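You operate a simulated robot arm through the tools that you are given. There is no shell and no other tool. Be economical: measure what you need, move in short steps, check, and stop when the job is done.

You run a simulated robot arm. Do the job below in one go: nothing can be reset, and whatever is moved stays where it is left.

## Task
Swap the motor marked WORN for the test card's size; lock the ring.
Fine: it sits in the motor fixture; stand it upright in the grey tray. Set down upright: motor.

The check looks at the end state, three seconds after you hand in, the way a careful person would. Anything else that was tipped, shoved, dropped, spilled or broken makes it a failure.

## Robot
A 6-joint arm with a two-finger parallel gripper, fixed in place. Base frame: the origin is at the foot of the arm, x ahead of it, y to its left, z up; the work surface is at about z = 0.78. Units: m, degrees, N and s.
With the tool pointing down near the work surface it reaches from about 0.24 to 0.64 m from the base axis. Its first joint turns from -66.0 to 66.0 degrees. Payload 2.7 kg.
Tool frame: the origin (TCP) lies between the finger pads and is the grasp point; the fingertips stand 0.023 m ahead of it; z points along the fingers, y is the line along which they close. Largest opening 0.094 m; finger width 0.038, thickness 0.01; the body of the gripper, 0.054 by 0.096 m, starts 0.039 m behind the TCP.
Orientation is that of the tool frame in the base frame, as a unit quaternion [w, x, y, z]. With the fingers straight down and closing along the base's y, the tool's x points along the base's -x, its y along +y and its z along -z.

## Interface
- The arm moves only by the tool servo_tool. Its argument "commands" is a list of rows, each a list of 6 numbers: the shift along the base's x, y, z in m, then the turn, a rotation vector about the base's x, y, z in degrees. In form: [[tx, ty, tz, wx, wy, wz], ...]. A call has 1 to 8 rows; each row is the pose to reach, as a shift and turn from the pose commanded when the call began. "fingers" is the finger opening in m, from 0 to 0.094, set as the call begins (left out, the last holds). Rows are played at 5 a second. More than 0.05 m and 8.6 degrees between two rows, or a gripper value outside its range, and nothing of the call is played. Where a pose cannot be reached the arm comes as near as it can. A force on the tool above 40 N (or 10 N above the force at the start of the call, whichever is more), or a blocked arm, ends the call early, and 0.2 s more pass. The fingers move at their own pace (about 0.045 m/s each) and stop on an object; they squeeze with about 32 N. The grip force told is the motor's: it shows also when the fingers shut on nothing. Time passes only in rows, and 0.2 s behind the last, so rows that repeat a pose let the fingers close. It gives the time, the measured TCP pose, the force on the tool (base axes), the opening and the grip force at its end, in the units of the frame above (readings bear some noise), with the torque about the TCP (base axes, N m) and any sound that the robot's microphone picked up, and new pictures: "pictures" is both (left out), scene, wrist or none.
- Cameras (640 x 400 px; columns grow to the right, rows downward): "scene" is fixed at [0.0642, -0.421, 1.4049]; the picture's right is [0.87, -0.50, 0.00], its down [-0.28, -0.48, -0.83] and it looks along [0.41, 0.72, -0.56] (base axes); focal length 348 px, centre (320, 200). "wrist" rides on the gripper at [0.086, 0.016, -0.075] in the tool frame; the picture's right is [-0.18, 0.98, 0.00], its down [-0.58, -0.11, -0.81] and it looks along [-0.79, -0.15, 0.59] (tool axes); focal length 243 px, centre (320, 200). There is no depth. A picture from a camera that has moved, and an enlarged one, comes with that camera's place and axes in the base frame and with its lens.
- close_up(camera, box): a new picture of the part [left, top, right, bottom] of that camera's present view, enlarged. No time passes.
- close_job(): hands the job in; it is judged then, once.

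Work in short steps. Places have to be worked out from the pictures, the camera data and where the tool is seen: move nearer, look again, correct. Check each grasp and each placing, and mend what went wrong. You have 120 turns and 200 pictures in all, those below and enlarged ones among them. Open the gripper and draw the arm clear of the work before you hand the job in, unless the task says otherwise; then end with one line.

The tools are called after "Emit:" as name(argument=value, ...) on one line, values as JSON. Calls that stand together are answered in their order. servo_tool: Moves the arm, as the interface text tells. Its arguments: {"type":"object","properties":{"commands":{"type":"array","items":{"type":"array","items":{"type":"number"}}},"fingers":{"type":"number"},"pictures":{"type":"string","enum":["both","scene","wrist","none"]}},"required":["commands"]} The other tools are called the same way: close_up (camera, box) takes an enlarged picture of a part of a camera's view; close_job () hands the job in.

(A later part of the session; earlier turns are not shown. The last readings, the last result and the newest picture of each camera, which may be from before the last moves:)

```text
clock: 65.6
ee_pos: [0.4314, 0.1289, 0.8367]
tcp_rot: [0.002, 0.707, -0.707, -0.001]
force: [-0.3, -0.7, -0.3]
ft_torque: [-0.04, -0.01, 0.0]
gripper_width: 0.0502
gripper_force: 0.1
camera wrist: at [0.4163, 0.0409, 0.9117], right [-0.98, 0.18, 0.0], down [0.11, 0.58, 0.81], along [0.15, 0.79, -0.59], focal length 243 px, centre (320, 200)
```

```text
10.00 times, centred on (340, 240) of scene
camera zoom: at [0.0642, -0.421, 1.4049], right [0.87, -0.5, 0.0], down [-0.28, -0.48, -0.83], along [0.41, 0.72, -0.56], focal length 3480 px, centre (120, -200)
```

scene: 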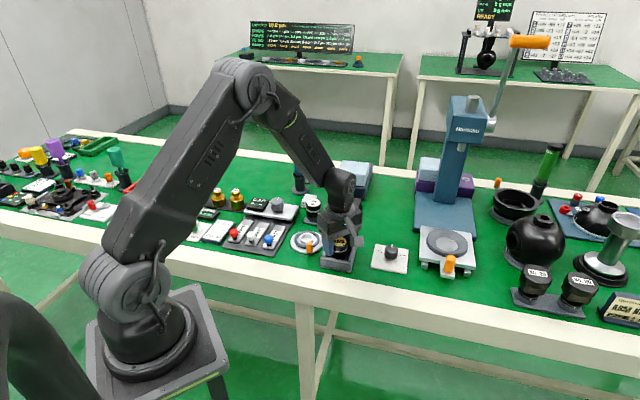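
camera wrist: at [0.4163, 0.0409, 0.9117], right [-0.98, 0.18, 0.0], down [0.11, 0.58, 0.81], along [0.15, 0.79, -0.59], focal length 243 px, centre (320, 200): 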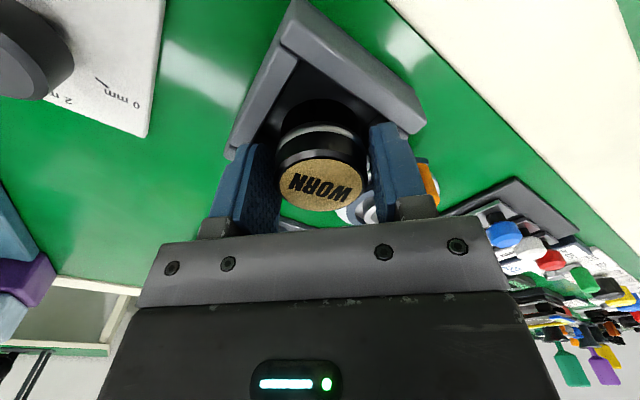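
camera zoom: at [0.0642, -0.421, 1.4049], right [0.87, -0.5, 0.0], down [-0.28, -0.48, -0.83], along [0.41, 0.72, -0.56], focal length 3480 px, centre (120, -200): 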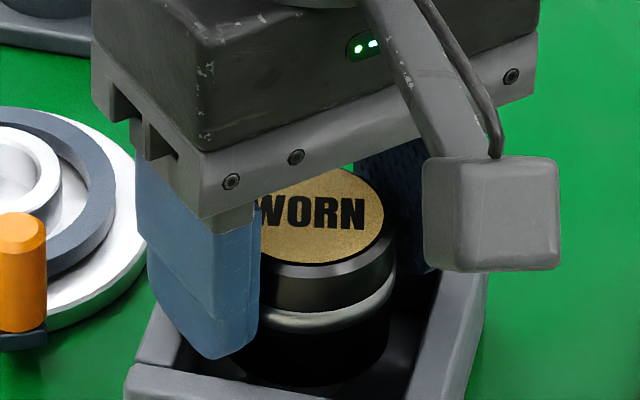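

WORN stands upright and free in the tray. I'll open a bit more, rise straight up, and move to hover near the Size 40 motor.

Emit:
servo_tool(commands=[[0, 0, 0, 0, 0, 0], [0, 0, 0.01, 0, 0, 0], [0, 0, 0.03, 0, 0, 0], [0, 0, 0.06, 0, 0, 0], [0, 0, 0.093, 0, 0, 0], [0.02, 0.03, 0.093, 0, 0, 0], [0.04, 0.06, 0.093, 0, 0, 0], [0.0575, 0.1, 0.093, 0, 0, 0]], fingers=0.06)

Emit:
close_up(camera="scene", box=[308, 215, 372, 255])

Emit:
close_up(camera="wrist", box=[220, 0, 420, 125])

```text
clock: 67.4
ee_pos: [0.4886, 0.2261, 0.9301]
tcp_rot: [-0.002, -0.707, 0.708, -0.001]
force: [0.2, -0.3, 0.5]
ft_torque: [0.01, 0.01, -0.04]
gripper_width: 0.06
gripper_force: 0.1
camera wrist: at [0.473, 0.1391, 1.0045], right [-0.98, 0.18, 0.0], down [0.11, 0.58, 0.81], along [0.15, 0.79, -0.59], focal length 243 px, centre (320, 200)
```

scene: 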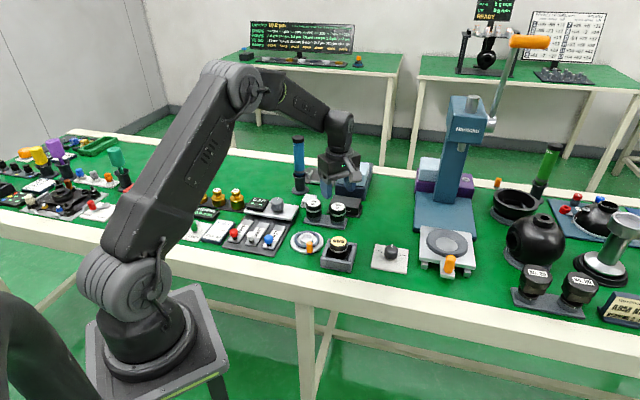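
wrist: 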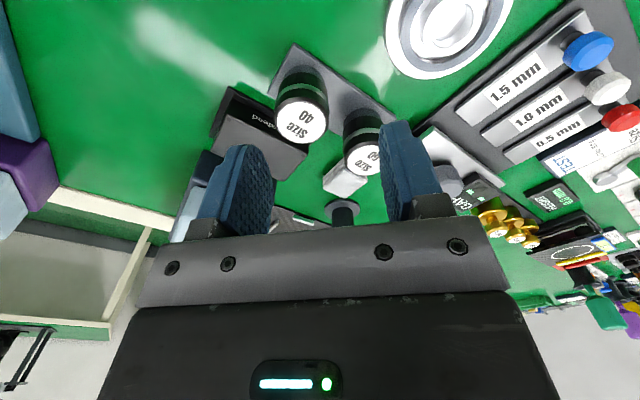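

```text
10.00 times, centred on (340, 235) of scene
camera zoom: at [0.0642, -0.421, 1.4049], right [0.87, -0.5, 0.0], down [-0.28, -0.48, -0.83], along [0.41, 0.72, -0.56], focal length 3480 px, centre (120, -150)
```

zoom: 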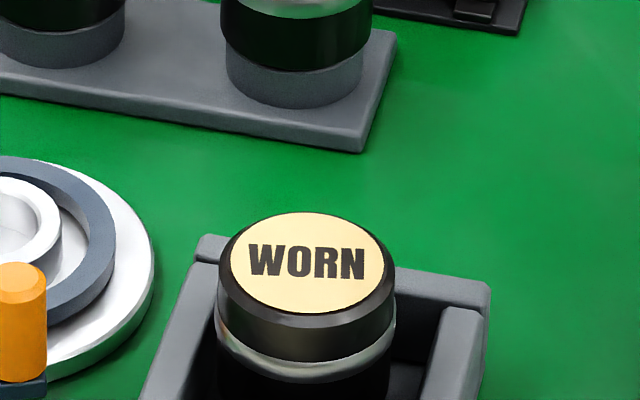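

```text
3.20 times, centred on (320, 62) of wrist
camera zoom: at [0.473, 0.1391, 1.0045], right [-0.98, 0.18, 0.0], down [0.11, 0.58, 0.81], along [0.15, 0.79, -0.59], focal length 776 px, centre (320, 640)
```

zoom: 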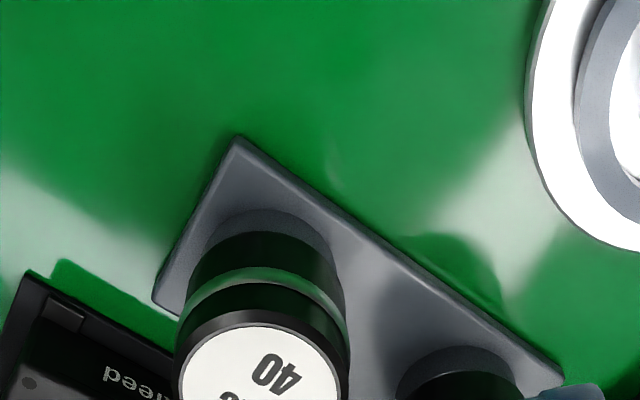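

WORN stands upright in the tray. I triangulate Size 40 at about (0.508, 0.253), with the Size 60 motor and the "speed" box close by. A closing line near 102° clears both, so I'll turn the tool by −78° while moving over it.

Emit:
servo_tool(commands=[[0.002, 0.004, 0, 0, 0, -8], [0.004, 0.008, 0, 0, 0, -16], [0.006, 0.012, 0, 0, 0, -24], [0.008, 0.015, 0, 0, 0, -32], [0.011, 0.018, 0, 0, 0, -40], [0.014, 0.021, 0, 0, 0, -48], [0.016, 0.024, 0, 0, 0, -56], [0.018, 0.026, 0, 0, 0, -62]], pictures="none")

Emit:
servo_tool(commands=[[0, 0, 0, 0, 0, -8], [0, 0, -0.01, 0, 0, -16], [0, 0, -0.02, 0, 0, -16]])

Emit:
close_up(camera="wrist", box=[220, 0, 420, 125])

```text
clock: 69.2
ee_pos: [0.5078, 0.2533, 0.9289]
tcp_rot: [-0.001, -0.241, 0.97, 0.0]
force: [0.3, 0.3, 1.3]
ft_torque: [-0.02, 0.03, -0.01]
gripper_width: 0.0602
gripper_force: 0.0
```

```text
clock: 70.0
ee_pos: [0.5096, 0.254, 0.9094]
tcp_rot: [0.0, -0.105, 0.995, 0.001]
force: [0.7, -0.8, -0.3]
ft_torque: [-0.01, 0.0, 0.0]
gripper_width: 0.06
gripper_force: 0.0
camera wrist: at [0.4207, 0.2512, 0.9848], right [-0.02, 1.0, 0.0], down [0.59, 0.01, 0.81], along [0.81, 0.02, -0.59], focal length 243 px, centre (320, 200)
```

scene: 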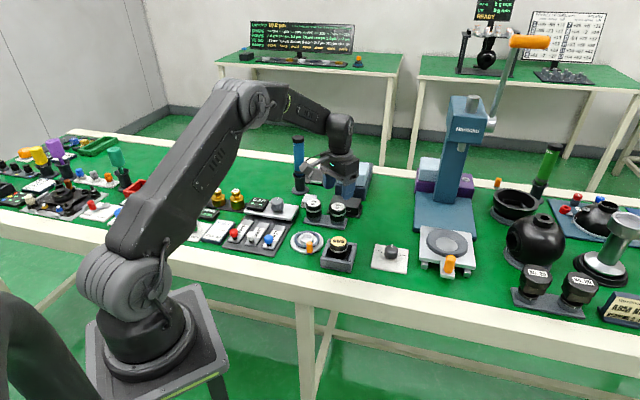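
wrist: 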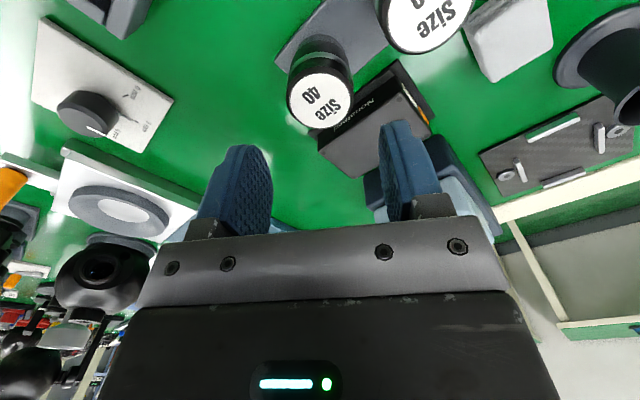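

```text
3.20 times, centred on (320, 62) of wrist
camera zoom: at [0.4207, 0.2512, 0.9848], right [-0.02, 1.0, 0.0], down [0.59, 0.01, 0.81], along [0.81, 0.02, -0.59], focal length 776 px, centre (320, 640)
```

zoom: 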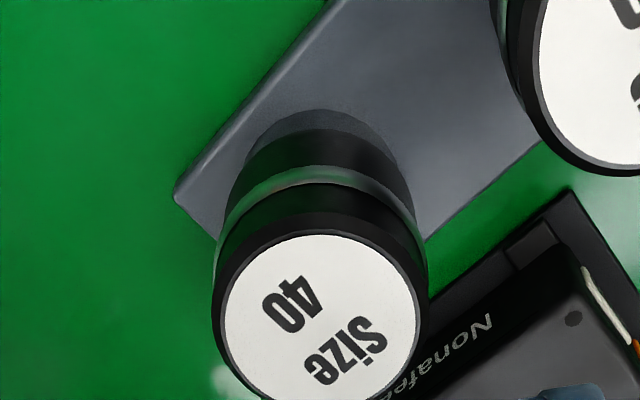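

Size 40 is aligned laterally, and I read its x as about 0.511. I'll shift x +2.5 mm, narrow to 0.056, and descend to just below the top to check.

Emit:
servo_tool(commands=[[0.0025, -0.0005, 0, 0, 0, 0], [0.0025, -0.0005, -0.02, 0, 0, 0], [0.0025, -0.0005, -0.04, 0, 0, 0], [0.0025, -0.0005, -0.052, 0, 0, 0], [0.0025, -0.0005, -0.052, 0, 0, 0]], fingers=0.056)

Emit:
close_up(camera="scene", box=[300, 180, 380, 230])

Emit:
close_up(camera="wrist", box=[220, 75, 420, 200])

```text
clock: 71.2
ee_pos: [0.5113, 0.2549, 0.8574]
tcp_rot: [-0.002, -0.104, 0.995, 0.001]
force: [0.4, -0.6, -0.1]
ft_torque: [0.01, 0.02, -0.01]
gripper_width: 0.0559
gripper_force: 0.1
camera wrist: at [0.423, 0.2515, 0.9334], right [-0.02, 1.0, 0.0], down [0.59, 0.01, 0.81], along [0.81, 0.02, -0.59], focal length 243 px, centre (320, 200)
```

scene: 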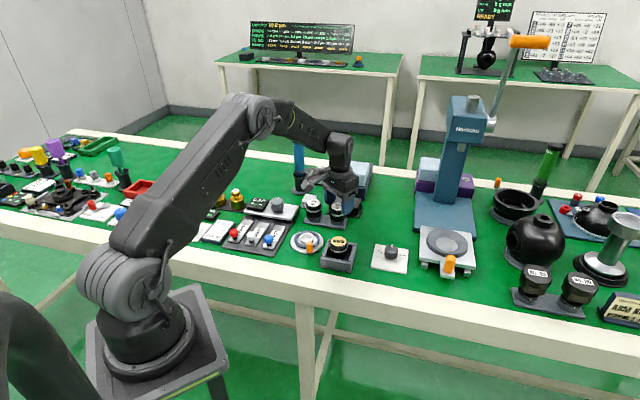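
wrist: 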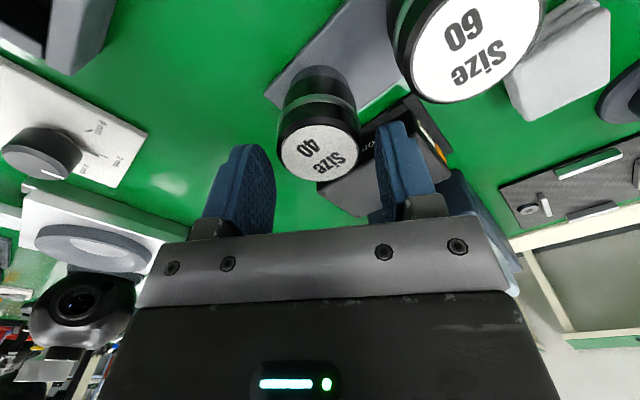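

```text
8.00 times, centred on (340, 205) of scene
camera zoom: at [0.0642, -0.421, 1.4049], right [0.87, -0.5, 0.0], down [-0.28, -0.48, -0.83], along [0.41, 0.72, -0.56], focal length 2784 px, centre (160, 160)
```

zoom: 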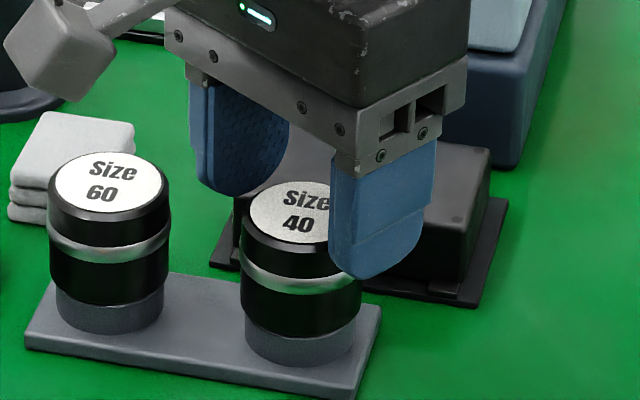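

```text
3.20 times, centred on (320, 138) of wrist
camera zoom: at [0.423, 0.2515, 0.9334], right [-0.02, 1.0, 0.0], down [0.59, 0.01, 0.81], along [0.81, 0.02, -0.59], focal length 776 px, centre (320, 400)
```

zoom: 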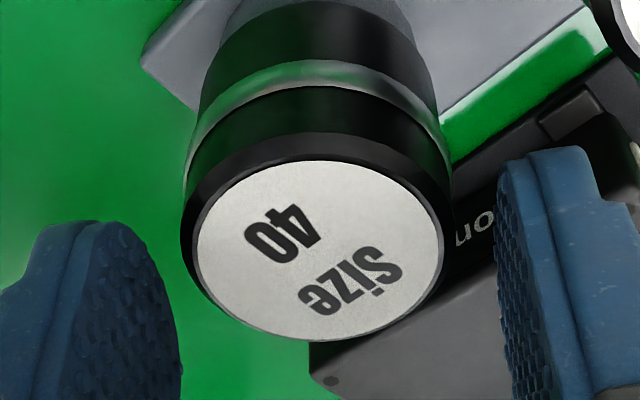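

It's centred well between the fingers. I'll descend 30 mm and check before closing.

Emit:
servo_tool(commands=[[0.002, 0, -0.008, 0, 0, 0], [0.002, 0, -0.016, 0, 0, 0], [0.002, 0, -0.024, 0, 0, 0], [0.002, 0, -0.03, 0, 0, 0], [0.002, 0, -0.03, 0, 0, 0]], pictures="none")

Emit:
close_up(camera="scene", box=[300, 180, 380, 230])

Emit:
close_up(camera="wrist", box=[220, 75, 420, 200])

```text
clock: 72.4
ee_pos: [0.5128, 0.2537, 0.8287]
tcp_rot: [-0.001, -0.105, 0.995, 0.001]
force: [0.2, 0.4, 0.5]
ft_torque: [-0.02, 0.04, -0.03]
gripper_width: 0.0559
gripper_force: 0.1
```

```text
8.00 times, centred on (340, 205) of scene
camera zoom: at [0.0642, -0.421, 1.4049], right [0.87, -0.5, 0.0], down [-0.28, -0.48, -0.83], along [0.41, 0.72, -0.56], focal length 2784 px, centre (160, 160)
```

zoom: 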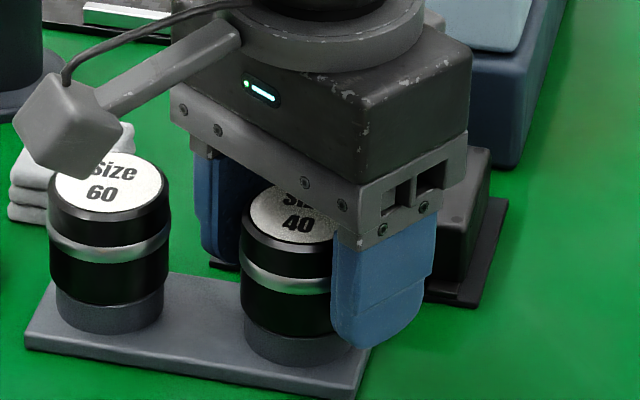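

```text
3.20 times, centred on (320, 138) of wrist
camera zoom: at [0.4246, 0.2505, 0.9033], right [-0.02, 1.0, 0.0], down [0.59, 0.01, 0.81], along [0.81, 0.02, -0.59], focal length 776 px, centre (320, 400)
```

zoom: 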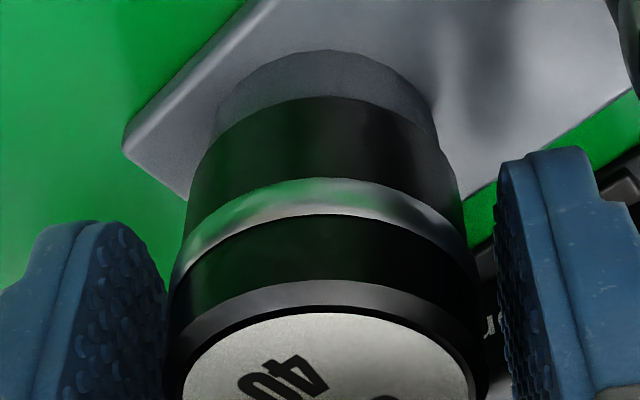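

Both fingers straddle the motor cleanly. Closing.

Emit:
servo_tool(commands=[[0, 0, 0, 0, 0, 0], [0, 0, 0, 0, 0, 0], [0, 0, 0, 0, 0, 0], [0, 0, 0, 0, 0, 0]], fingers=0.02, pictures="none")

```text
clock: 73.4
ee_pos: [0.5136, 0.2528, 0.8279]
tcp_rot: [-0.002, -0.105, 0.994, 0.001]
force: [-0.5, 0.5, 0.0]
ft_torque: [-0.01, -0.01, 0.02]
gripper_width: 0.043
gripper_force: 31.8
```

Gripped with no side load. I'll lift slowly.

Emit:
servo_tool(commands=[[0, 0, 0.002, 0, 0, 0], [0, 0, 0.005, 0, 0, 0], [0, 0, 0.009, 0, 0, 0], [0, 0, 0.014, 0, 0, 0], [0, 0, 0.02, 0, 0, 0], [0, 0, 0.027, 0, 0, 0], [0, 0, 0.034, 0, 0, 0], [0, 0, 0.04, 0, 0, 0]], pictures="none")

Emit:
close_up(camera="scene", box=[292, 175, 388, 235])

```text
clock: 75.2
ee_pos: [0.5125, 0.2534, 0.8681]
tcp_rot: [-0.001, -0.104, 0.995, 0.001]
force: [-0.2, -0.5, -2.3]
ft_torque: [0.01, 0.02, 0.0]
gripper_width: 0.0426
gripper_force: 31.8
```

```text
6.67 times, centred on (340, 205) of scene
camera zoom: at [0.0643, -0.421, 1.4049], right [0.87, -0.5, 0.0], down [-0.28, -0.48, -0.83], along [0.41, 0.72, -0.56], focal length 2320 px, centre (187, 167)
```

zoom: 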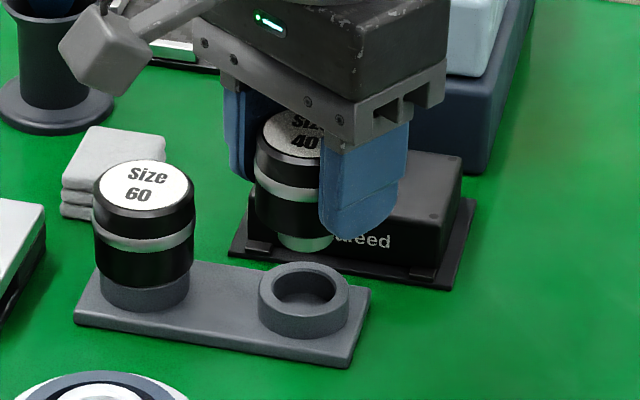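

It's lifted cleanly and the rack is undisturbed. I'll raise it and carry it to the fixture, turning the tool back +78° so the fingers avoid the handle.

Emit:
servo_tool(commands=[[0, 0, 0.015, 0, 0, 0], [0, 0, 0.03, 0, 0, 4], [-0.005, -0.001, 0.042, 0, 0, 11], [-0.02, -0.005, 0.042, 0, 0, 18], [-0.038, -0.01, 0.042, 0, 0, 26], [-0.058, -0.015, 0.042, 0, 0, 34], [-0.075, -0.019, 0.042, 0, 0, 41], [-0.085, -0.021, 0.042, 0, 0, 46]], pictures="none")

Emit:
servo_tool(commands=[[-0.007, -0.002, 0, 0, 0, 6], [-0.016, -0.004, 0, 0, 0, 13], [-0.026, -0.007, 0, 0, 0, 20], [-0.033, -0.009, 0, 0, 0, 27], [-0.037, -0.0095, -0.005, 0, 0, 32], [-0.037, -0.0095, -0.02, 0, 0, 32], [-0.037, -0.0095, -0.03, 0, 0, 32], [-0.037, -0.0095, -0.03, 0, 0, 32]])

Emit:
close_up(camera="scene", box=[280, 205, 344, 245])

Emit:
close_up(camera="wrist", box=[240, 20, 400, 120])

```text
clock: 77.0
ee_pos: [0.4279, 0.2326, 0.9101]
tcp_rot: [0.0, -0.486, 0.874, 0.0]
force: [0.5, 0.4, -1.6]
ft_torque: [-0.04, -0.02, 0.0]
gripper_width: 0.0429
gripper_force: 32.3
```

```text
clock: 78.8
ee_pos: [0.3908, 0.2238, 0.881]
tcp_rot: [-0.001, -0.706, 0.708, -0.001]
force: [0.0, 0.1, -2.6]
ft_torque: [-0.01, -0.01, 0.02]
gripper_width: 0.0428
gripper_force: 32.3
camera wrist: at [0.3745, 0.1362, 0.9546], right [-0.98, 0.18, 0.0], down [0.11, 0.58, 0.81], along [0.15, 0.79, -0.59], focal length 243 px, centre (320, 200)
```

scene: 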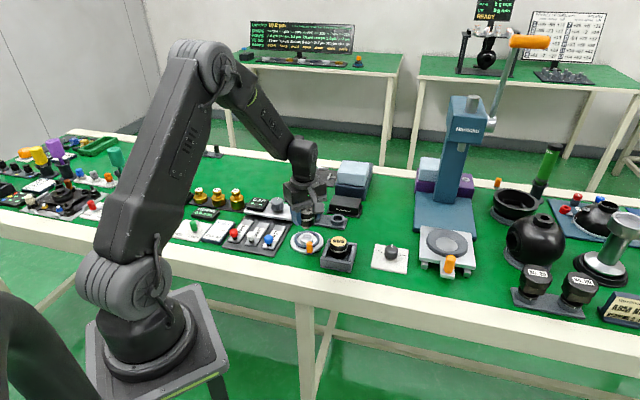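
wrist: 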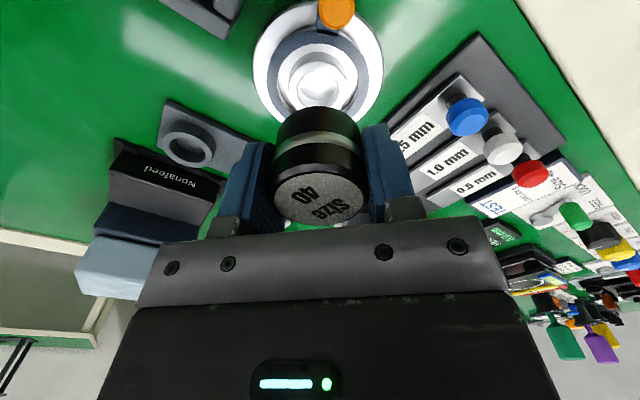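

```text
10.00 times, centred on (312, 225) of scene
camera zoom: at [0.0643, -0.421, 1.4049], right [0.87, -0.5, 0.0], down [-0.28, -0.48, -0.83], along [0.41, 0.72, -0.56], focal length 3480 px, centre (400, -50)
```

zoom: 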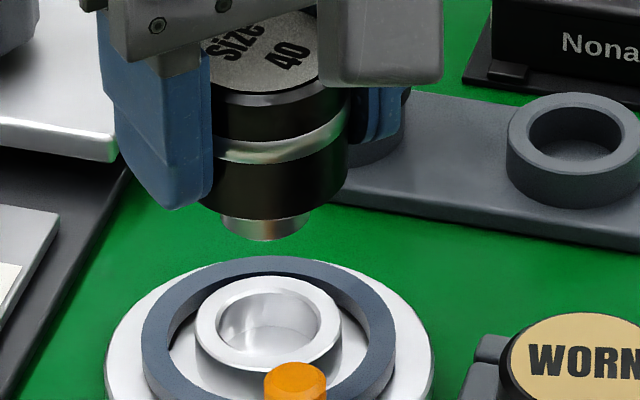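

```text
4.00 times, centred on (320, 70) of wrist
camera zoom: at [0.3745, 0.1362, 0.9546], right [-0.98, 0.18, 0.0], down [0.11, 0.58, 0.81], along [0.15, 0.79, -0.59], focal length 970 px, centre (320, 720)
```

zoom: 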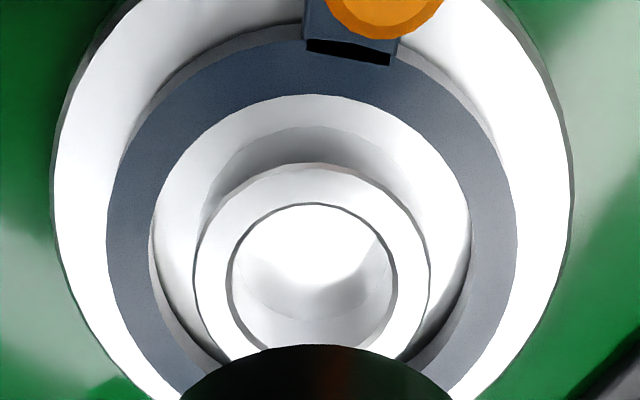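

Both views show the pilot lined up with the socket within about 1 mm. I'll lower toward it gently.

Emit:
servo_tool(commands=[[0.0006, 0, -0.008, 0, 0, 0], [0.0006, 0, -0.016, 0, 0, 0], [0.0006, 0, -0.023, 0, 0, 0], [0.0006, 0, -0.03, 0, 0, 0], [0.0006, 0, -0.034, 0, 0, 0]], pictures="none")

Emit:
close_up(camera="scene", box=[290, 220, 330, 245])

```text
clock: 80.0
ee_pos: [0.3901, 0.2222, 0.8461]
tcp_rot: [0.0, -0.707, 0.708, 0.0]
force: [-0.1, -0.2, -0.9]
ft_torque: [-0.01, -0.04, 0.04]
gripper_width: 0.0428
gripper_force: 32.0
```

```text
16.00 times, centred on (310, 232) of scene
camera zoom: at [0.0643, -0.421, 1.4049], right [0.87, -0.5, 0.0], down [-0.28, -0.48, -0.83], along [0.41, 0.72, -0.56], focal length 5567 px, centre (480, -320)
```

zoom: 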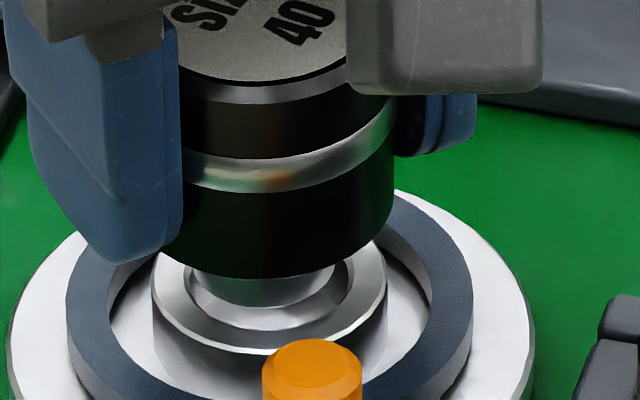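

There's about 1 mm left to the right, so I'll add +1 mm in x and insert slowly.

Emit:
servo_tool(commands=[[0.001, 0, -0.002, 0, 0, 0], [0.001, 0, -0.004, 0, 0, 0], [0.001, 0, -0.006, 0, 0, 0], [0.001, 0, -0.008, 0, 0, 0], [0.001, 0, -0.01, 0, 0, 0]], pictures="none")

Emit:
close_up(camera="scene", box=[290, 220, 330, 245])

```text
clock: 81.2
ee_pos: [0.3936, 0.2256, 0.8379]
tcp_rot: [-0.001, 0.708, -0.707, 0.001]
force: [-5.6, 4.5, 25.3]
ft_torque: [-0.23, 0.19, -0.06]
gripper_width: 0.0426
gripper_force: 31.8
```

```text
16.00 times, centred on (310, 232) of scene
camera zoom: at [0.0638, -0.4211, 1.4049], right [0.87, -0.5, 0.0], down [-0.28, -0.48, -0.83], along [0.41, 0.72, -0.56], focal length 5567 px, centre (480, -320)
```

zoom: 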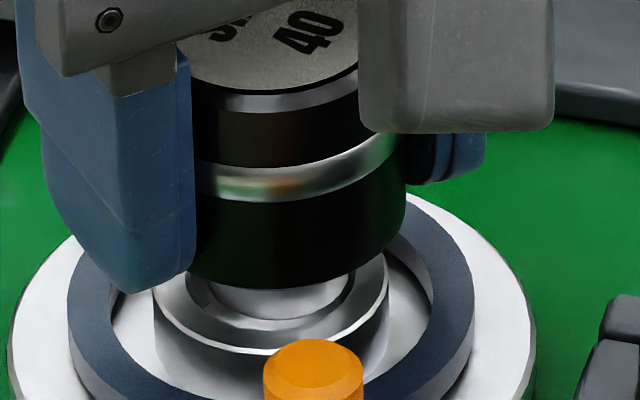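

Contact on the lip at 25 N, and the pilot now looks about 1.5 mm too far right. I'll back up 3 mm and look from both cameras.

Emit:
servo_tool(commands=[[0, 0, 0.002, 0, 0, 0], [0, 0, 0.005, 0, 0, 0], [0, 0, 0.005, 0, 0, 0]], pictures="none")

Emit:
close_up(camera="scene", box=[290, 220, 330, 245])

Emit:
close_up(camera="wrist", box=[240, 50, 400, 150])

```text
clock: 82.0
ee_pos: [0.3909, 0.2227, 0.8417]
tcp_rot: [-0.003, -0.707, 0.708, -0.001]
force: [0.3, 0.5, -1.3]
ft_torque: [0.01, 0.01, 0.0]
gripper_width: 0.0428
gripper_force: 31.9
```

```text
16.00 times, centred on (310, 232) of scene
camera zoom: at [0.0643, -0.421, 1.4049], right [0.87, -0.5, 0.0], down [-0.28, -0.48, -0.83], along [0.41, 0.72, -0.56], focal length 5567 px, centre (480, -320)
```

zoom: 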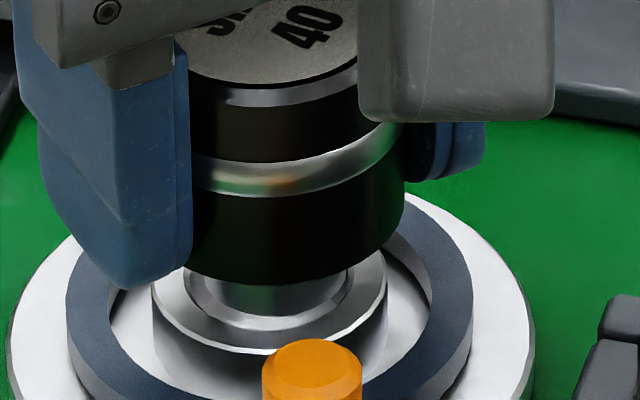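

```text
4.00 times, centred on (320, 100) of wrist
camera zoom: at [0.3749, 0.1353, 0.9156], right [-0.98, 0.18, 0.0], down [0.11, 0.58, 0.8], along [0.15, 0.79, -0.59], focal length 970 px, centre (320, 600)
```

zoom: 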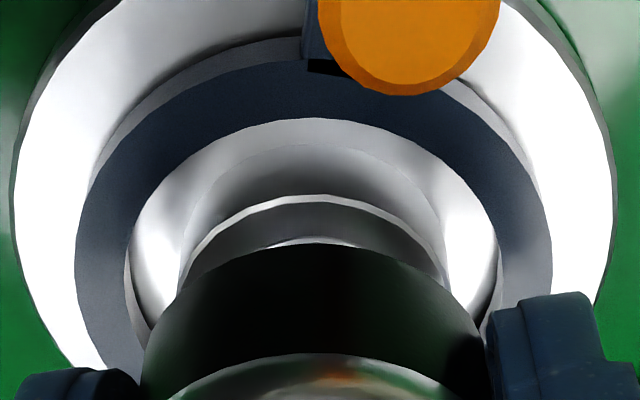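

The lip pushed the tool toward −x/+y, and the view agrees: the motor sits a little right of the hole and too near the camera. I'll shift (−1, +2.5) mm and retry.

Emit:
servo_tool(commands=[[-0.001, 0.0025, 0, 0, 0, 0], [-0.001, 0.0025, -0.002, 0, 0, 0], [-0.001, 0.0025, -0.004, 0, 0, 0], [-0.001, 0.0025, -0.0055, 0, 0, 0]], pictures="none")

Emit:
close_up(camera="scene", box=[290, 220, 330, 245])

```text
clock: 83.0
ee_pos: [0.3905, 0.2247, 0.8342]
tcp_rot: [0.001, 0.707, -0.707, -0.001]
force: [0.4, -0.3, -1.7]
ft_torque: [-0.01, -0.06, 0.01]
gripper_width: 0.0428
gripper_force: 31.9
```

```text
16.00 times, centred on (310, 232) of scene
camera zoom: at [0.0643, -0.421, 1.4049], right [0.87, -0.5, 0.0], down [-0.28, -0.48, -0.83], along [0.41, 0.72, -0.56], focal length 5567 px, centre (480, -320)
```

zoom: 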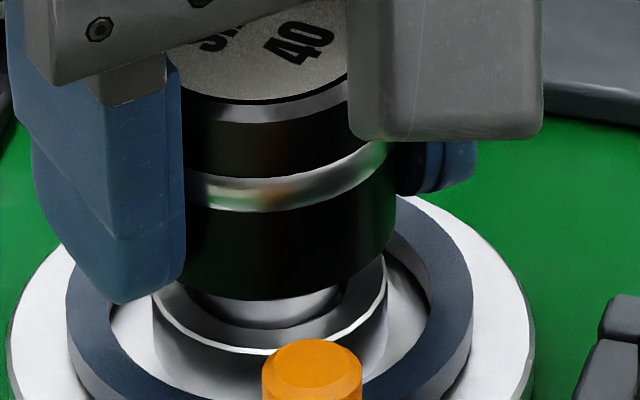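

No force, and it's now past the earlier contact height. Continuing down in small steps.

Emit:
servo_tool(commands=[[0, 0, -0.0015, 0, 0, 0], [0, 0, -0.003, 0, 0, 0], [0, 0, -0.0045, 0, 0, 0], [0, 0, -0.006, 0, 0, 0]], pictures="none")

Emit:
close_up(camera="scene", box=[290, 220, 330, 245])

```text
clock: 84.0
ee_pos: [0.391, 0.2254, 0.8294]
tcp_rot: [-0.001, -0.707, 0.708, 0.0]
force: [0.0, -0.3, -1.4]
ft_torque: [-0.03, -0.01, 0.02]
gripper_width: 0.0428
gripper_force: 31.6
```

```text
16.00 times, centred on (310, 232) of scene
camera zoom: at [0.0643, -0.421, 1.4049], right [0.87, -0.5, 0.0], down [-0.28, -0.48, -0.83], along [0.41, 0.72, -0.56], focal length 5567 px, centre (480, -320)
```

zoom: 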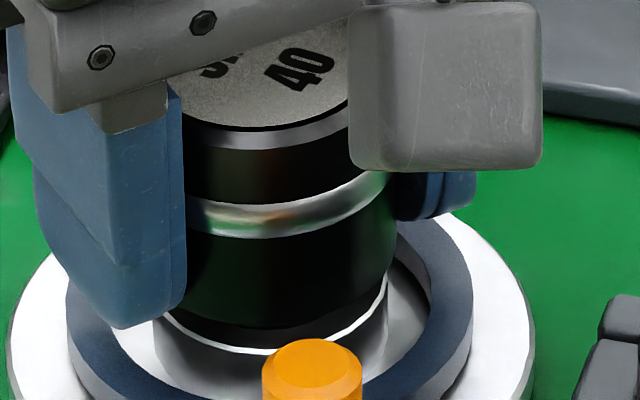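

It's well inside the socket. I'll go the last few millimetres, down to seating contact.

Emit:
servo_tool(commands=[[0, 0, -0.001, 0, 0, 0], [0, 0, -0.002, 0, 0, 0], [0, 0, -0.003, 0, 0, 0]], pictures="none")

Emit:
servo_tool(commands=[[0, 0, -0.001, 0, 0, 0], [0, 0, -0.002, 0, 0, 0], [0, 0, -0.003, 0, 0, 0]], pictures="none")

Emit:
close_up(camera="scene", box=[290, 220, 330, 245])

```text
clock: 84.8
ee_pos: [0.3919, 0.2256, 0.8264]
tcp_rot: [0.001, 0.707, -0.707, 0.0]
force: [0.9, 0.6, -2.0]
ft_torque: [0.01, -0.02, 0.05]
gripper_width: 0.0429
gripper_force: 32.4
```

```text
clock: 85.6
ee_pos: [0.3911, 0.2253, 0.8248]
tcp_rot: [0.002, -0.707, 0.707, -0.001]
force: [-5.5, -2.5, 21.9]
ft_torque: [0.11, 0.22, 0.03]
gripper_width: 0.0426
gripper_force: 32.0
```

```text
16.00 times, centred on (310, 232) of scene
camera zoom: at [0.0638, -0.4212, 1.4049], right [0.87, -0.5, 0.0], down [-0.28, -0.48, -0.83], along [0.41, 0.72, -0.56], focal length 5567 px, centre (480, -320)
```

zoom: 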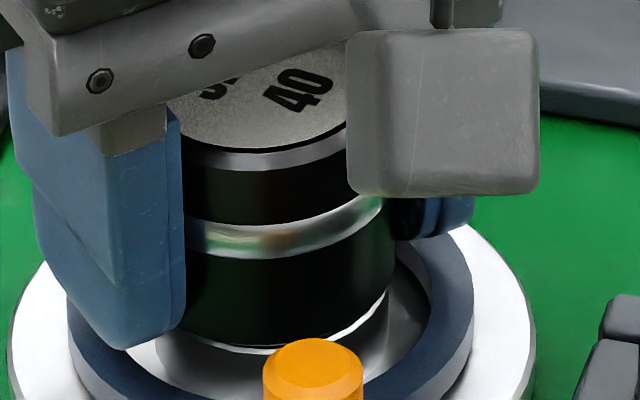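

It's seated, with 22 N of downward contact. I'll unload, open and rise straight up.

Emit:
servo_tool(commands=[[0, 0, 0.002, 0, 0, 0], [0, 0, 0.002, 0, 0, 0], [0, 0, 0.002, 0, 0, 0], [0, 0, 0.02, 0, 0, 0], [0, 0, 0.05, 0, 0, 0], [0, 0, 0.084, 0, 0, 0], [0, 0, 0.084, 0, 0, 0]], fingers=0.06)

Emit:
close_up(camera="scene", box=[270, 200, 366, 260])

Emit:
close_up(camera="wrist", box=[220, 0, 420, 125])

```text
clock: 87.2
ee_pos: [0.3901, 0.2233, 0.9071]
tcp_rot: [0.002, 0.707, -0.707, 0.0]
force: [0.1, -0.1, 0.0]
ft_torque: [0.03, -0.04, 0.0]
gripper_width: 0.0598
gripper_force: 0.0
camera wrist: at [0.3737, 0.1374, 0.9817], right [-0.98, 0.18, 0.0], down [0.11, 0.58, 0.81], along [0.15, 0.79, -0.59], focal length 243 px, centre (320, 200)
```

scene: 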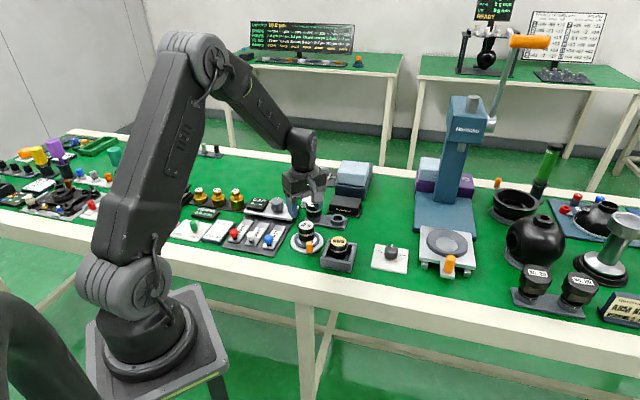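
wrist: 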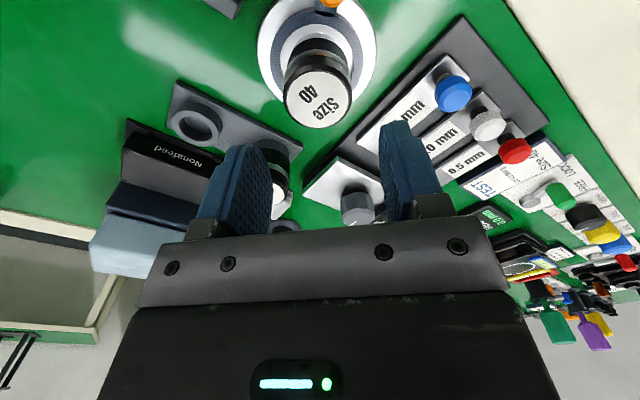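

```text
6.67 times, centred on (318, 230) of scene
camera zoom: at [0.0642, -0.421, 1.4049], right [0.87, -0.5, 0.0], down [-0.28, -0.48, -0.83], along [0.41, 0.72, -0.56], focal length 2320 px, centre (333, 0)
```

zoom: 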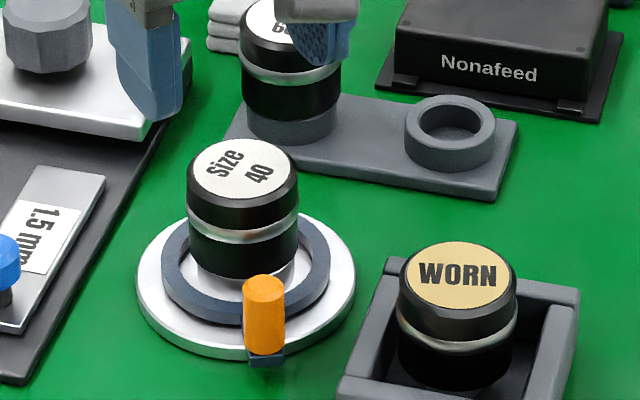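

```text
3.20 times, centred on (320, 62) of wrist
camera zoom: at [0.3737, 0.1374, 0.9817], right [-0.98, 0.18, 0.0], down [0.11, 0.58, 0.81], along [0.15, 0.79, -0.59], focal length 776 px, centre (320, 640)
```

zoom: 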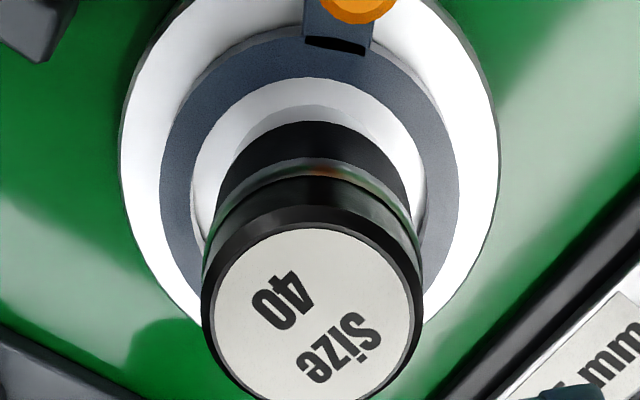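

Size 40 sits exactly as WORN did, and WORN is upright in the tray. The handle is now at about 249°, and I'll move over it to rotate it back clockwise to lock.

Emit:
servo_tool(commands=[[-0.006, -0.016, 0, 0, 0, -7], [-0.012, -0.034, 0, 0, 0, -14], [-0.0188, -0.0507, 0, 0, 0, -20.5], [-0.0188, -0.0507, -0.02, 0, 0, -20.5], [-0.0188, -0.0507, -0.035, 0, 0, -20.5], [-0.0188, -0.0507, -0.035, 0, 0, -20.5]], fingers=0.034)

Emit:
close_up(camera="wrist", box=[220, 50, 420, 175])

Emit:
close_up(camera="scene", box=[270, 200, 366, 260])

```text
clock: 88.6
ee_pos: [0.3737, 0.1736, 0.8725]
tcp_rot: [0.0, -0.57, 0.822, 0.0]
force: [0.3, 0.2, 0.3]
ft_torque: [0.01, 0.0, 0.02]
gripper_width: 0.0341
gripper_force: 0.1
camera wrist: at [0.3269, 0.0986, 0.9475], right [-0.86, 0.52, 0.0], down [0.31, 0.51, 0.81], along [0.42, 0.69, -0.59], focal length 243 px, centre (320, 200)
```

scene: 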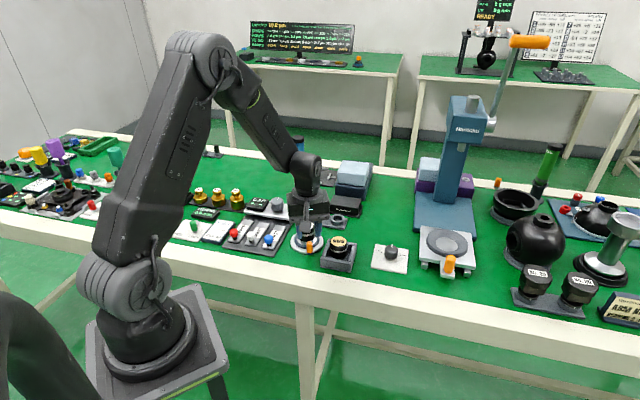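
wrist: 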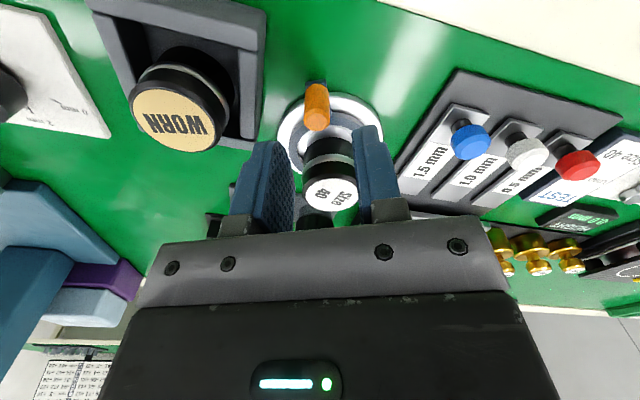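

```text
3.20 times, centred on (320, 112) of wrist
camera zoom: at [0.3269, 0.0986, 0.9475], right [-0.86, 0.52, 0.0], down [0.31, 0.51, 0.81], along [0.42, 0.69, -0.59], focal length 776 px, centre (320, 480)
```

zoom: 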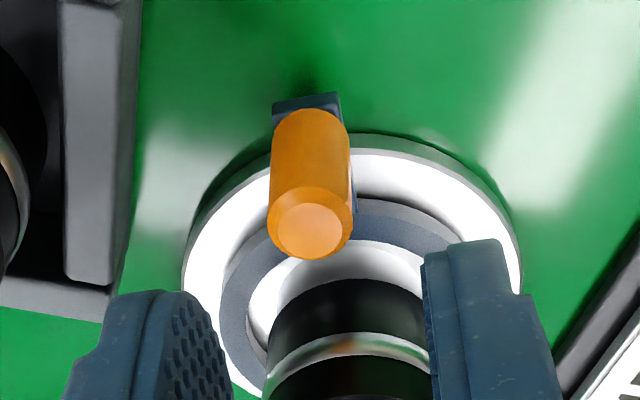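

```text
6.67 times, centred on (318, 230) of scene
camera zoom: at [0.0642, -0.421, 1.4049], right [0.87, -0.5, 0.0], down [-0.28, -0.48, -0.83], along [0.41, 0.72, -0.56], focal length 2320 px, centre (333, 0)
```

zoom: 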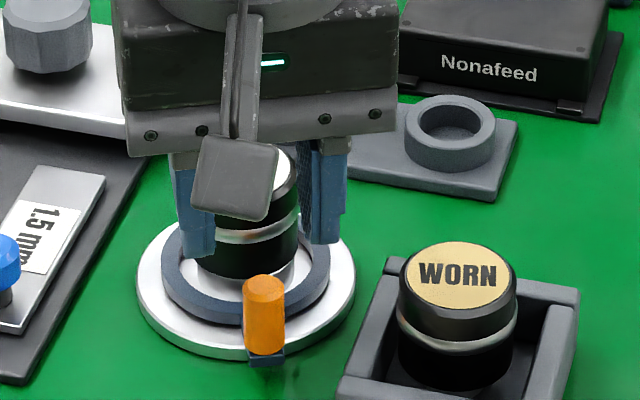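

The handle is inside the gap, about 3.5 mm toward the left finger. I'll lower here to TCP 0.833 so the fingertips keep clear of the tray rim.

Emit:
servo_tool(commands=[[0, 0, -0.015, 0, 0, 0], [0, 0, -0.028, 0, 0, 0], [0, 0, -0.0395, 0, 0, 0], [0, 0, -0.0395, 0, 0, 0]], pictures="wrist")

Emit:
close_up(camera="wrist", box=[220, 100, 420, 225])

```text
clock: 89.6
ee_pos: [0.3724, 0.1745, 0.8322]
tcp_rot: [0.001, -0.57, 0.822, 0.001]
force: [-0.6, 0.3, 0.7]
ft_torque: [-0.01, -0.01, -0.02]
gripper_width: 0.034
gripper_force: 0.0
camera wrist: at [0.3264, 0.0989, 0.9064], right [-0.86, 0.52, 0.0], down [0.31, 0.51, 0.81], along [0.42, 0.69, -0.59], focal length 243 px, centre (320, 200)
```

wrist: 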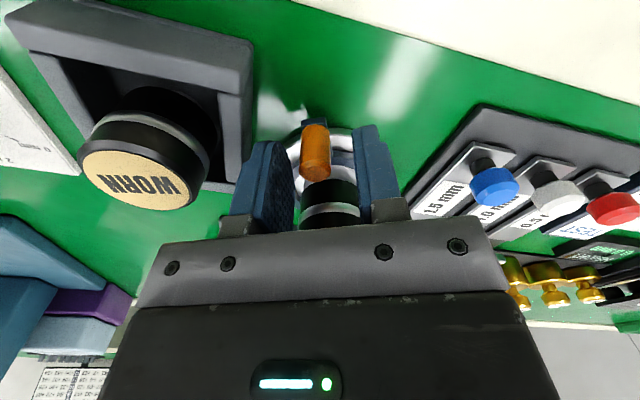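

```text
3.20 times, centred on (320, 162) of wrist
camera zoom: at [0.3264, 0.0989, 0.9064], right [-0.86, 0.52, 0.0], down [0.31, 0.51, 0.81], along [0.42, 0.69, -0.59], focal length 776 px, centre (320, 320)
```

zoom: 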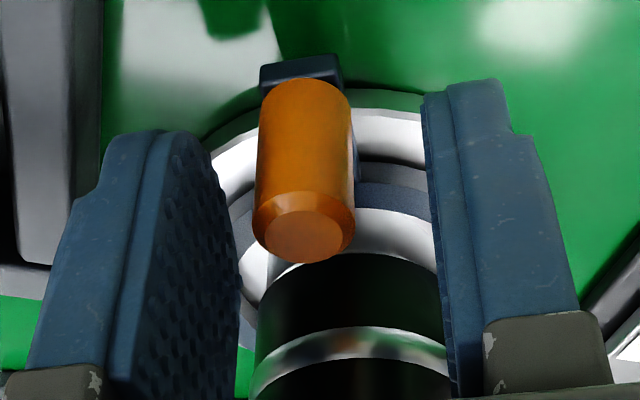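

The handle is between the fingers. I'll narrow them to 0.02 and sweep clockwise about 35°.

Emit:
servo_tool(commands=[[0, 0, 0, 0, 0, 0], [0, 0, 0, 0, 0, 0], [-0.0046, 0.002, 0, 0, 0, -5.5], [-0.0094, 0.0046, 0, 0, 0, -11.5], [-0.0138, 0.0077, -0.002, 0, 0, -17.5], [-0.0179, 0.0113, -0.004, 0, 0, -23.5], [-0.0216, 0.0153, -0.006, 0, 0, -29.5], [-0.0249, 0.0196, -0.006, 0, 0, -35.5]], fingers=0.02, pictures="wrist")

```text
clock: 91.4
ee_pos: [0.3472, 0.1957, 0.828]
tcp_rot: [-0.002, -0.293, 0.956, 0.001]
force: [1.2, -0.6, 0.2]
ft_torque: [0.0, -0.01, 0.04]
gripper_width: 0.0204
gripper_force: 0.3
camera wrist: at [0.2658, 0.1601, 0.902], right [-0.4, 0.92, 0.0], down [0.54, 0.23, 0.81], along [0.74, 0.32, -0.59], focal length 243 px, centre (320, 200)
```

wrist: 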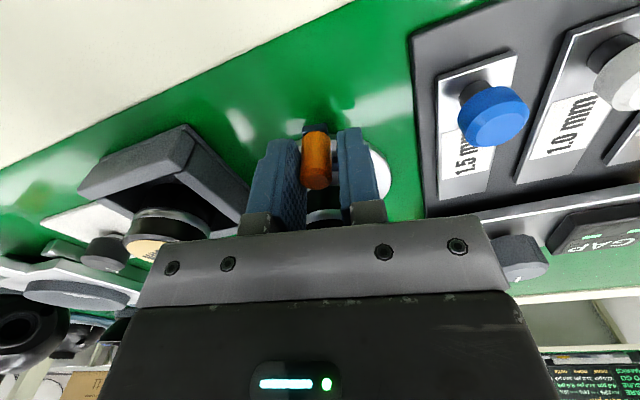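

It's moving freely. Continuing clockwise past the original position, watching for the stop or a click.

Emit:
servo_tool(commands=[[-0.0013, 0.002, 0, 0, 0, -2.5], [-0.0024, 0.0039, 0, 0, 0, -5], [-0.0034, 0.006, 0, 0, 0, -7.5], [-0.0044, 0.008, 0, 0, 0, -10], [-0.0053, 0.0101, 0, 0, 0, -12.5], [-0.0061, 0.0122, 0, 0, 0, -15], [-0.0066, 0.0139, 0, 0, 0, -17], [-0.0066, 0.0139, 0, 0, 0, -17]], pictures="wrist")

```text
clock: 93.2
ee_pos: [0.3413, 0.2089, 0.826]
tcp_rot: [-0.001, -0.147, 0.989, 0.0]
force: [5.2, -5.4, 0.1]
ft_torque: [-0.06, -0.06, 0.03]
gripper_width: 0.0233
gripper_force: 4.1
camera wrist: at [0.2529, 0.198, 0.902], right [-0.11, 0.99, 0.0], down [0.59, 0.07, 0.81], along [0.8, 0.09, -0.59], focal length 243 px, centre (320, 200)
```

wrist: 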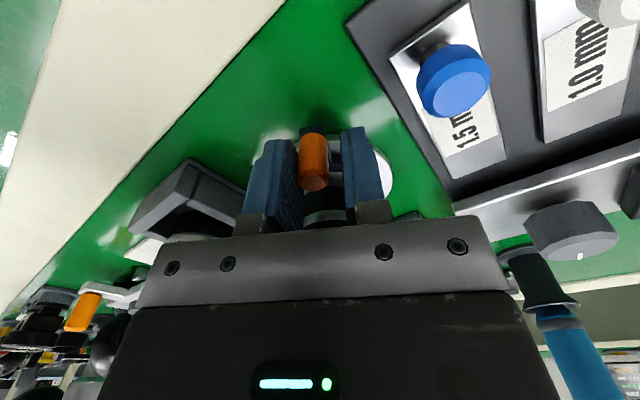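

Resistance has begun: the fingers are pushed open and the force is about 7 N. I'll push a few degrees more to confirm the stop.

Emit:
servo_tool(commands=[[-0.0004, 0.0012, 0, 0, 0, -1.5], [-0.0008, 0.0026, 0, 0, 0, -3], [-0.0012, 0.004, 0, 0, 0, -4.5], [-0.0016, 0.0054, 0, 0, 0, -6], [-0.0016, 0.0054, 0, 0, 0, -6]], pictures="wrist")

Emit:
close_up(camera="wrist", box=[220, 100, 420, 225])

```text
clock: 94.4
ee_pos: [0.3394, 0.2124, 0.8278]
tcp_rot: [-0.002, -0.096, 0.995, 0.0]
force: [10.5, -22.3, 1.3]
ft_torque: [-0.24, 0.01, 0.0]
gripper_width: 0.0305
gripper_force: 12.5
camera wrist: at [0.2511, 0.2115, 0.9017], right [-0.01, 1.0, 0.0], down [0.59, 0.0, 0.8], along [0.8, 0.0, -0.59], focal length 243 px, centre (320, 200)
```

wrist: 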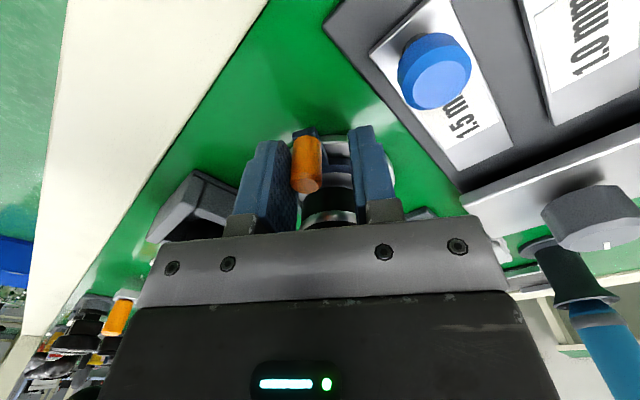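

```text
3.20 times, centred on (320, 162) of wrist
camera zoom: at [0.2511, 0.2115, 0.9017], right [-0.01, 1.0, 0.0], down [0.59, 0.0, 0.8], along [0.8, 0.0, -0.59], focal length 776 px, centre (320, 320)
```

zoom: 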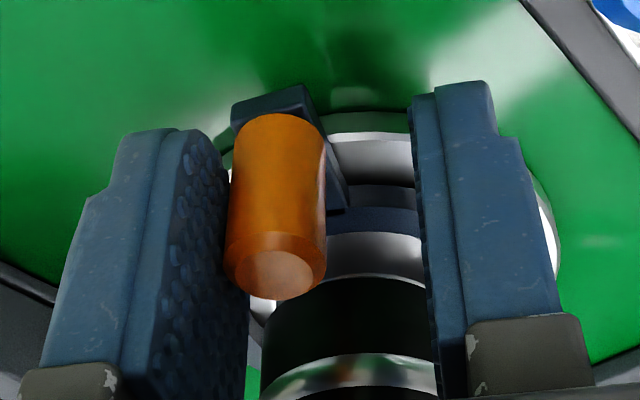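

It's a firm stop at about 24 N, with the handle back at its original locked position. I'll back off, open and rise, then compare with the first pictures.

Emit:
servo_tool(commands=[[0.0008, -0.003, 0, 0, 0, 3], [0.0012, -0.0045, 0, 0, 0, 5], [0.0012, -0.0045, 0, 0, 0, 5], [0.0012, -0.0045, 0.03, 0, 0, 5], [0.0012, -0.0045, 0.07, 0, 0, 5], [0.0012, -0.0045, 0.11, 0, 0, 5]], fingers=0.036)

Emit:
close_up(camera="scene", box=[270, 190, 366, 250])

Emit:
close_up(camera="scene", box=[280, 210, 376, 270])

```text
clock: 95.8
ee_pos: [0.3386, 0.2076, 0.9348]
tcp_rot: [-0.001, -0.14, 0.99, 0.0]
force: [0.2, -0.1, -0.6]
ft_torque: [-0.03, 0.01, -0.04]
gripper_width: 0.036
gripper_force: 0.0
camera wrist: at [0.2512, 0.1993, 1.0107], right [-0.09, 1.0, 0.0], down [0.59, 0.06, 0.8], along [0.8, 0.08, -0.59], focal length 243 px, centre (320, 200)
```

scene: 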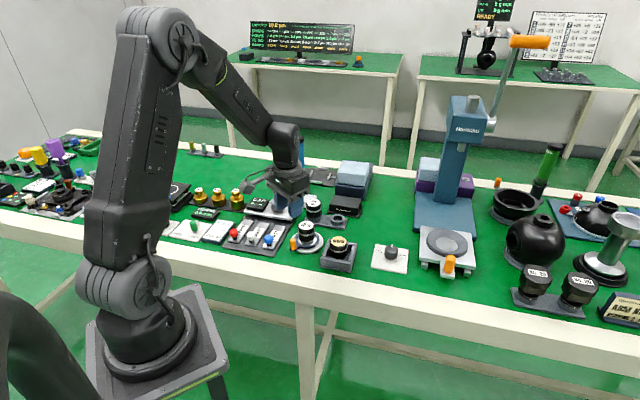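
wrist: 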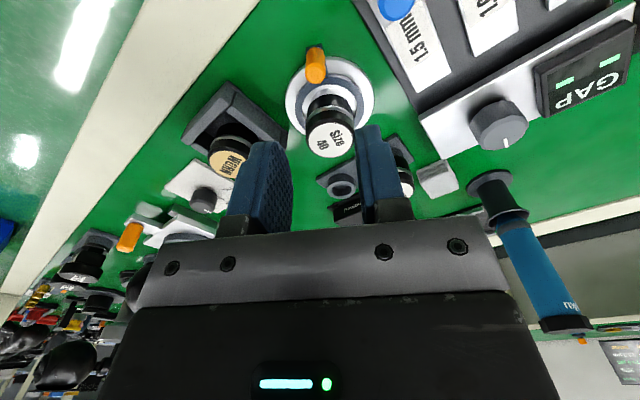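

```text
6.67 times, centred on (318, 220) of scene
camera zoom: at [0.0642, -0.421, 1.4049], right [0.87, -0.5, 0.0], down [-0.28, -0.48, -0.83], along [0.41, 0.72, -0.56], focal length 2320 px, centre (333, 67)
```

zoom: 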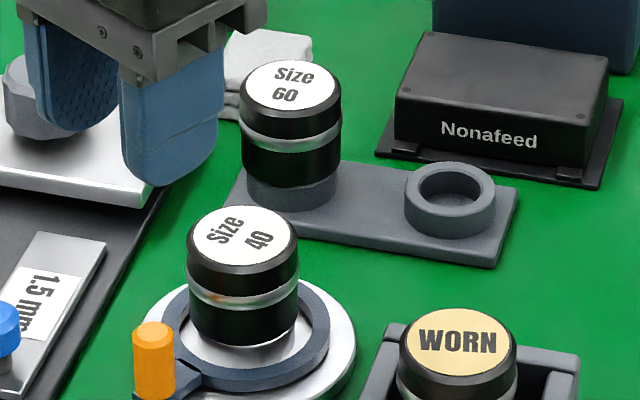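

```text
6.67 times, centred on (328, 240) of scene
camera zoom: at [0.0642, -0.421, 1.4049], right [0.87, -0.5, 0.0], down [-0.28, -0.48, -0.83], along [0.41, 0.72, -0.56], focal length 2320 px, centre (267, -67)
```

zoom: 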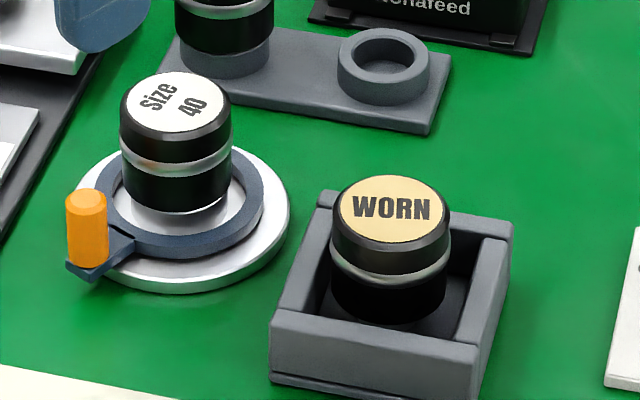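

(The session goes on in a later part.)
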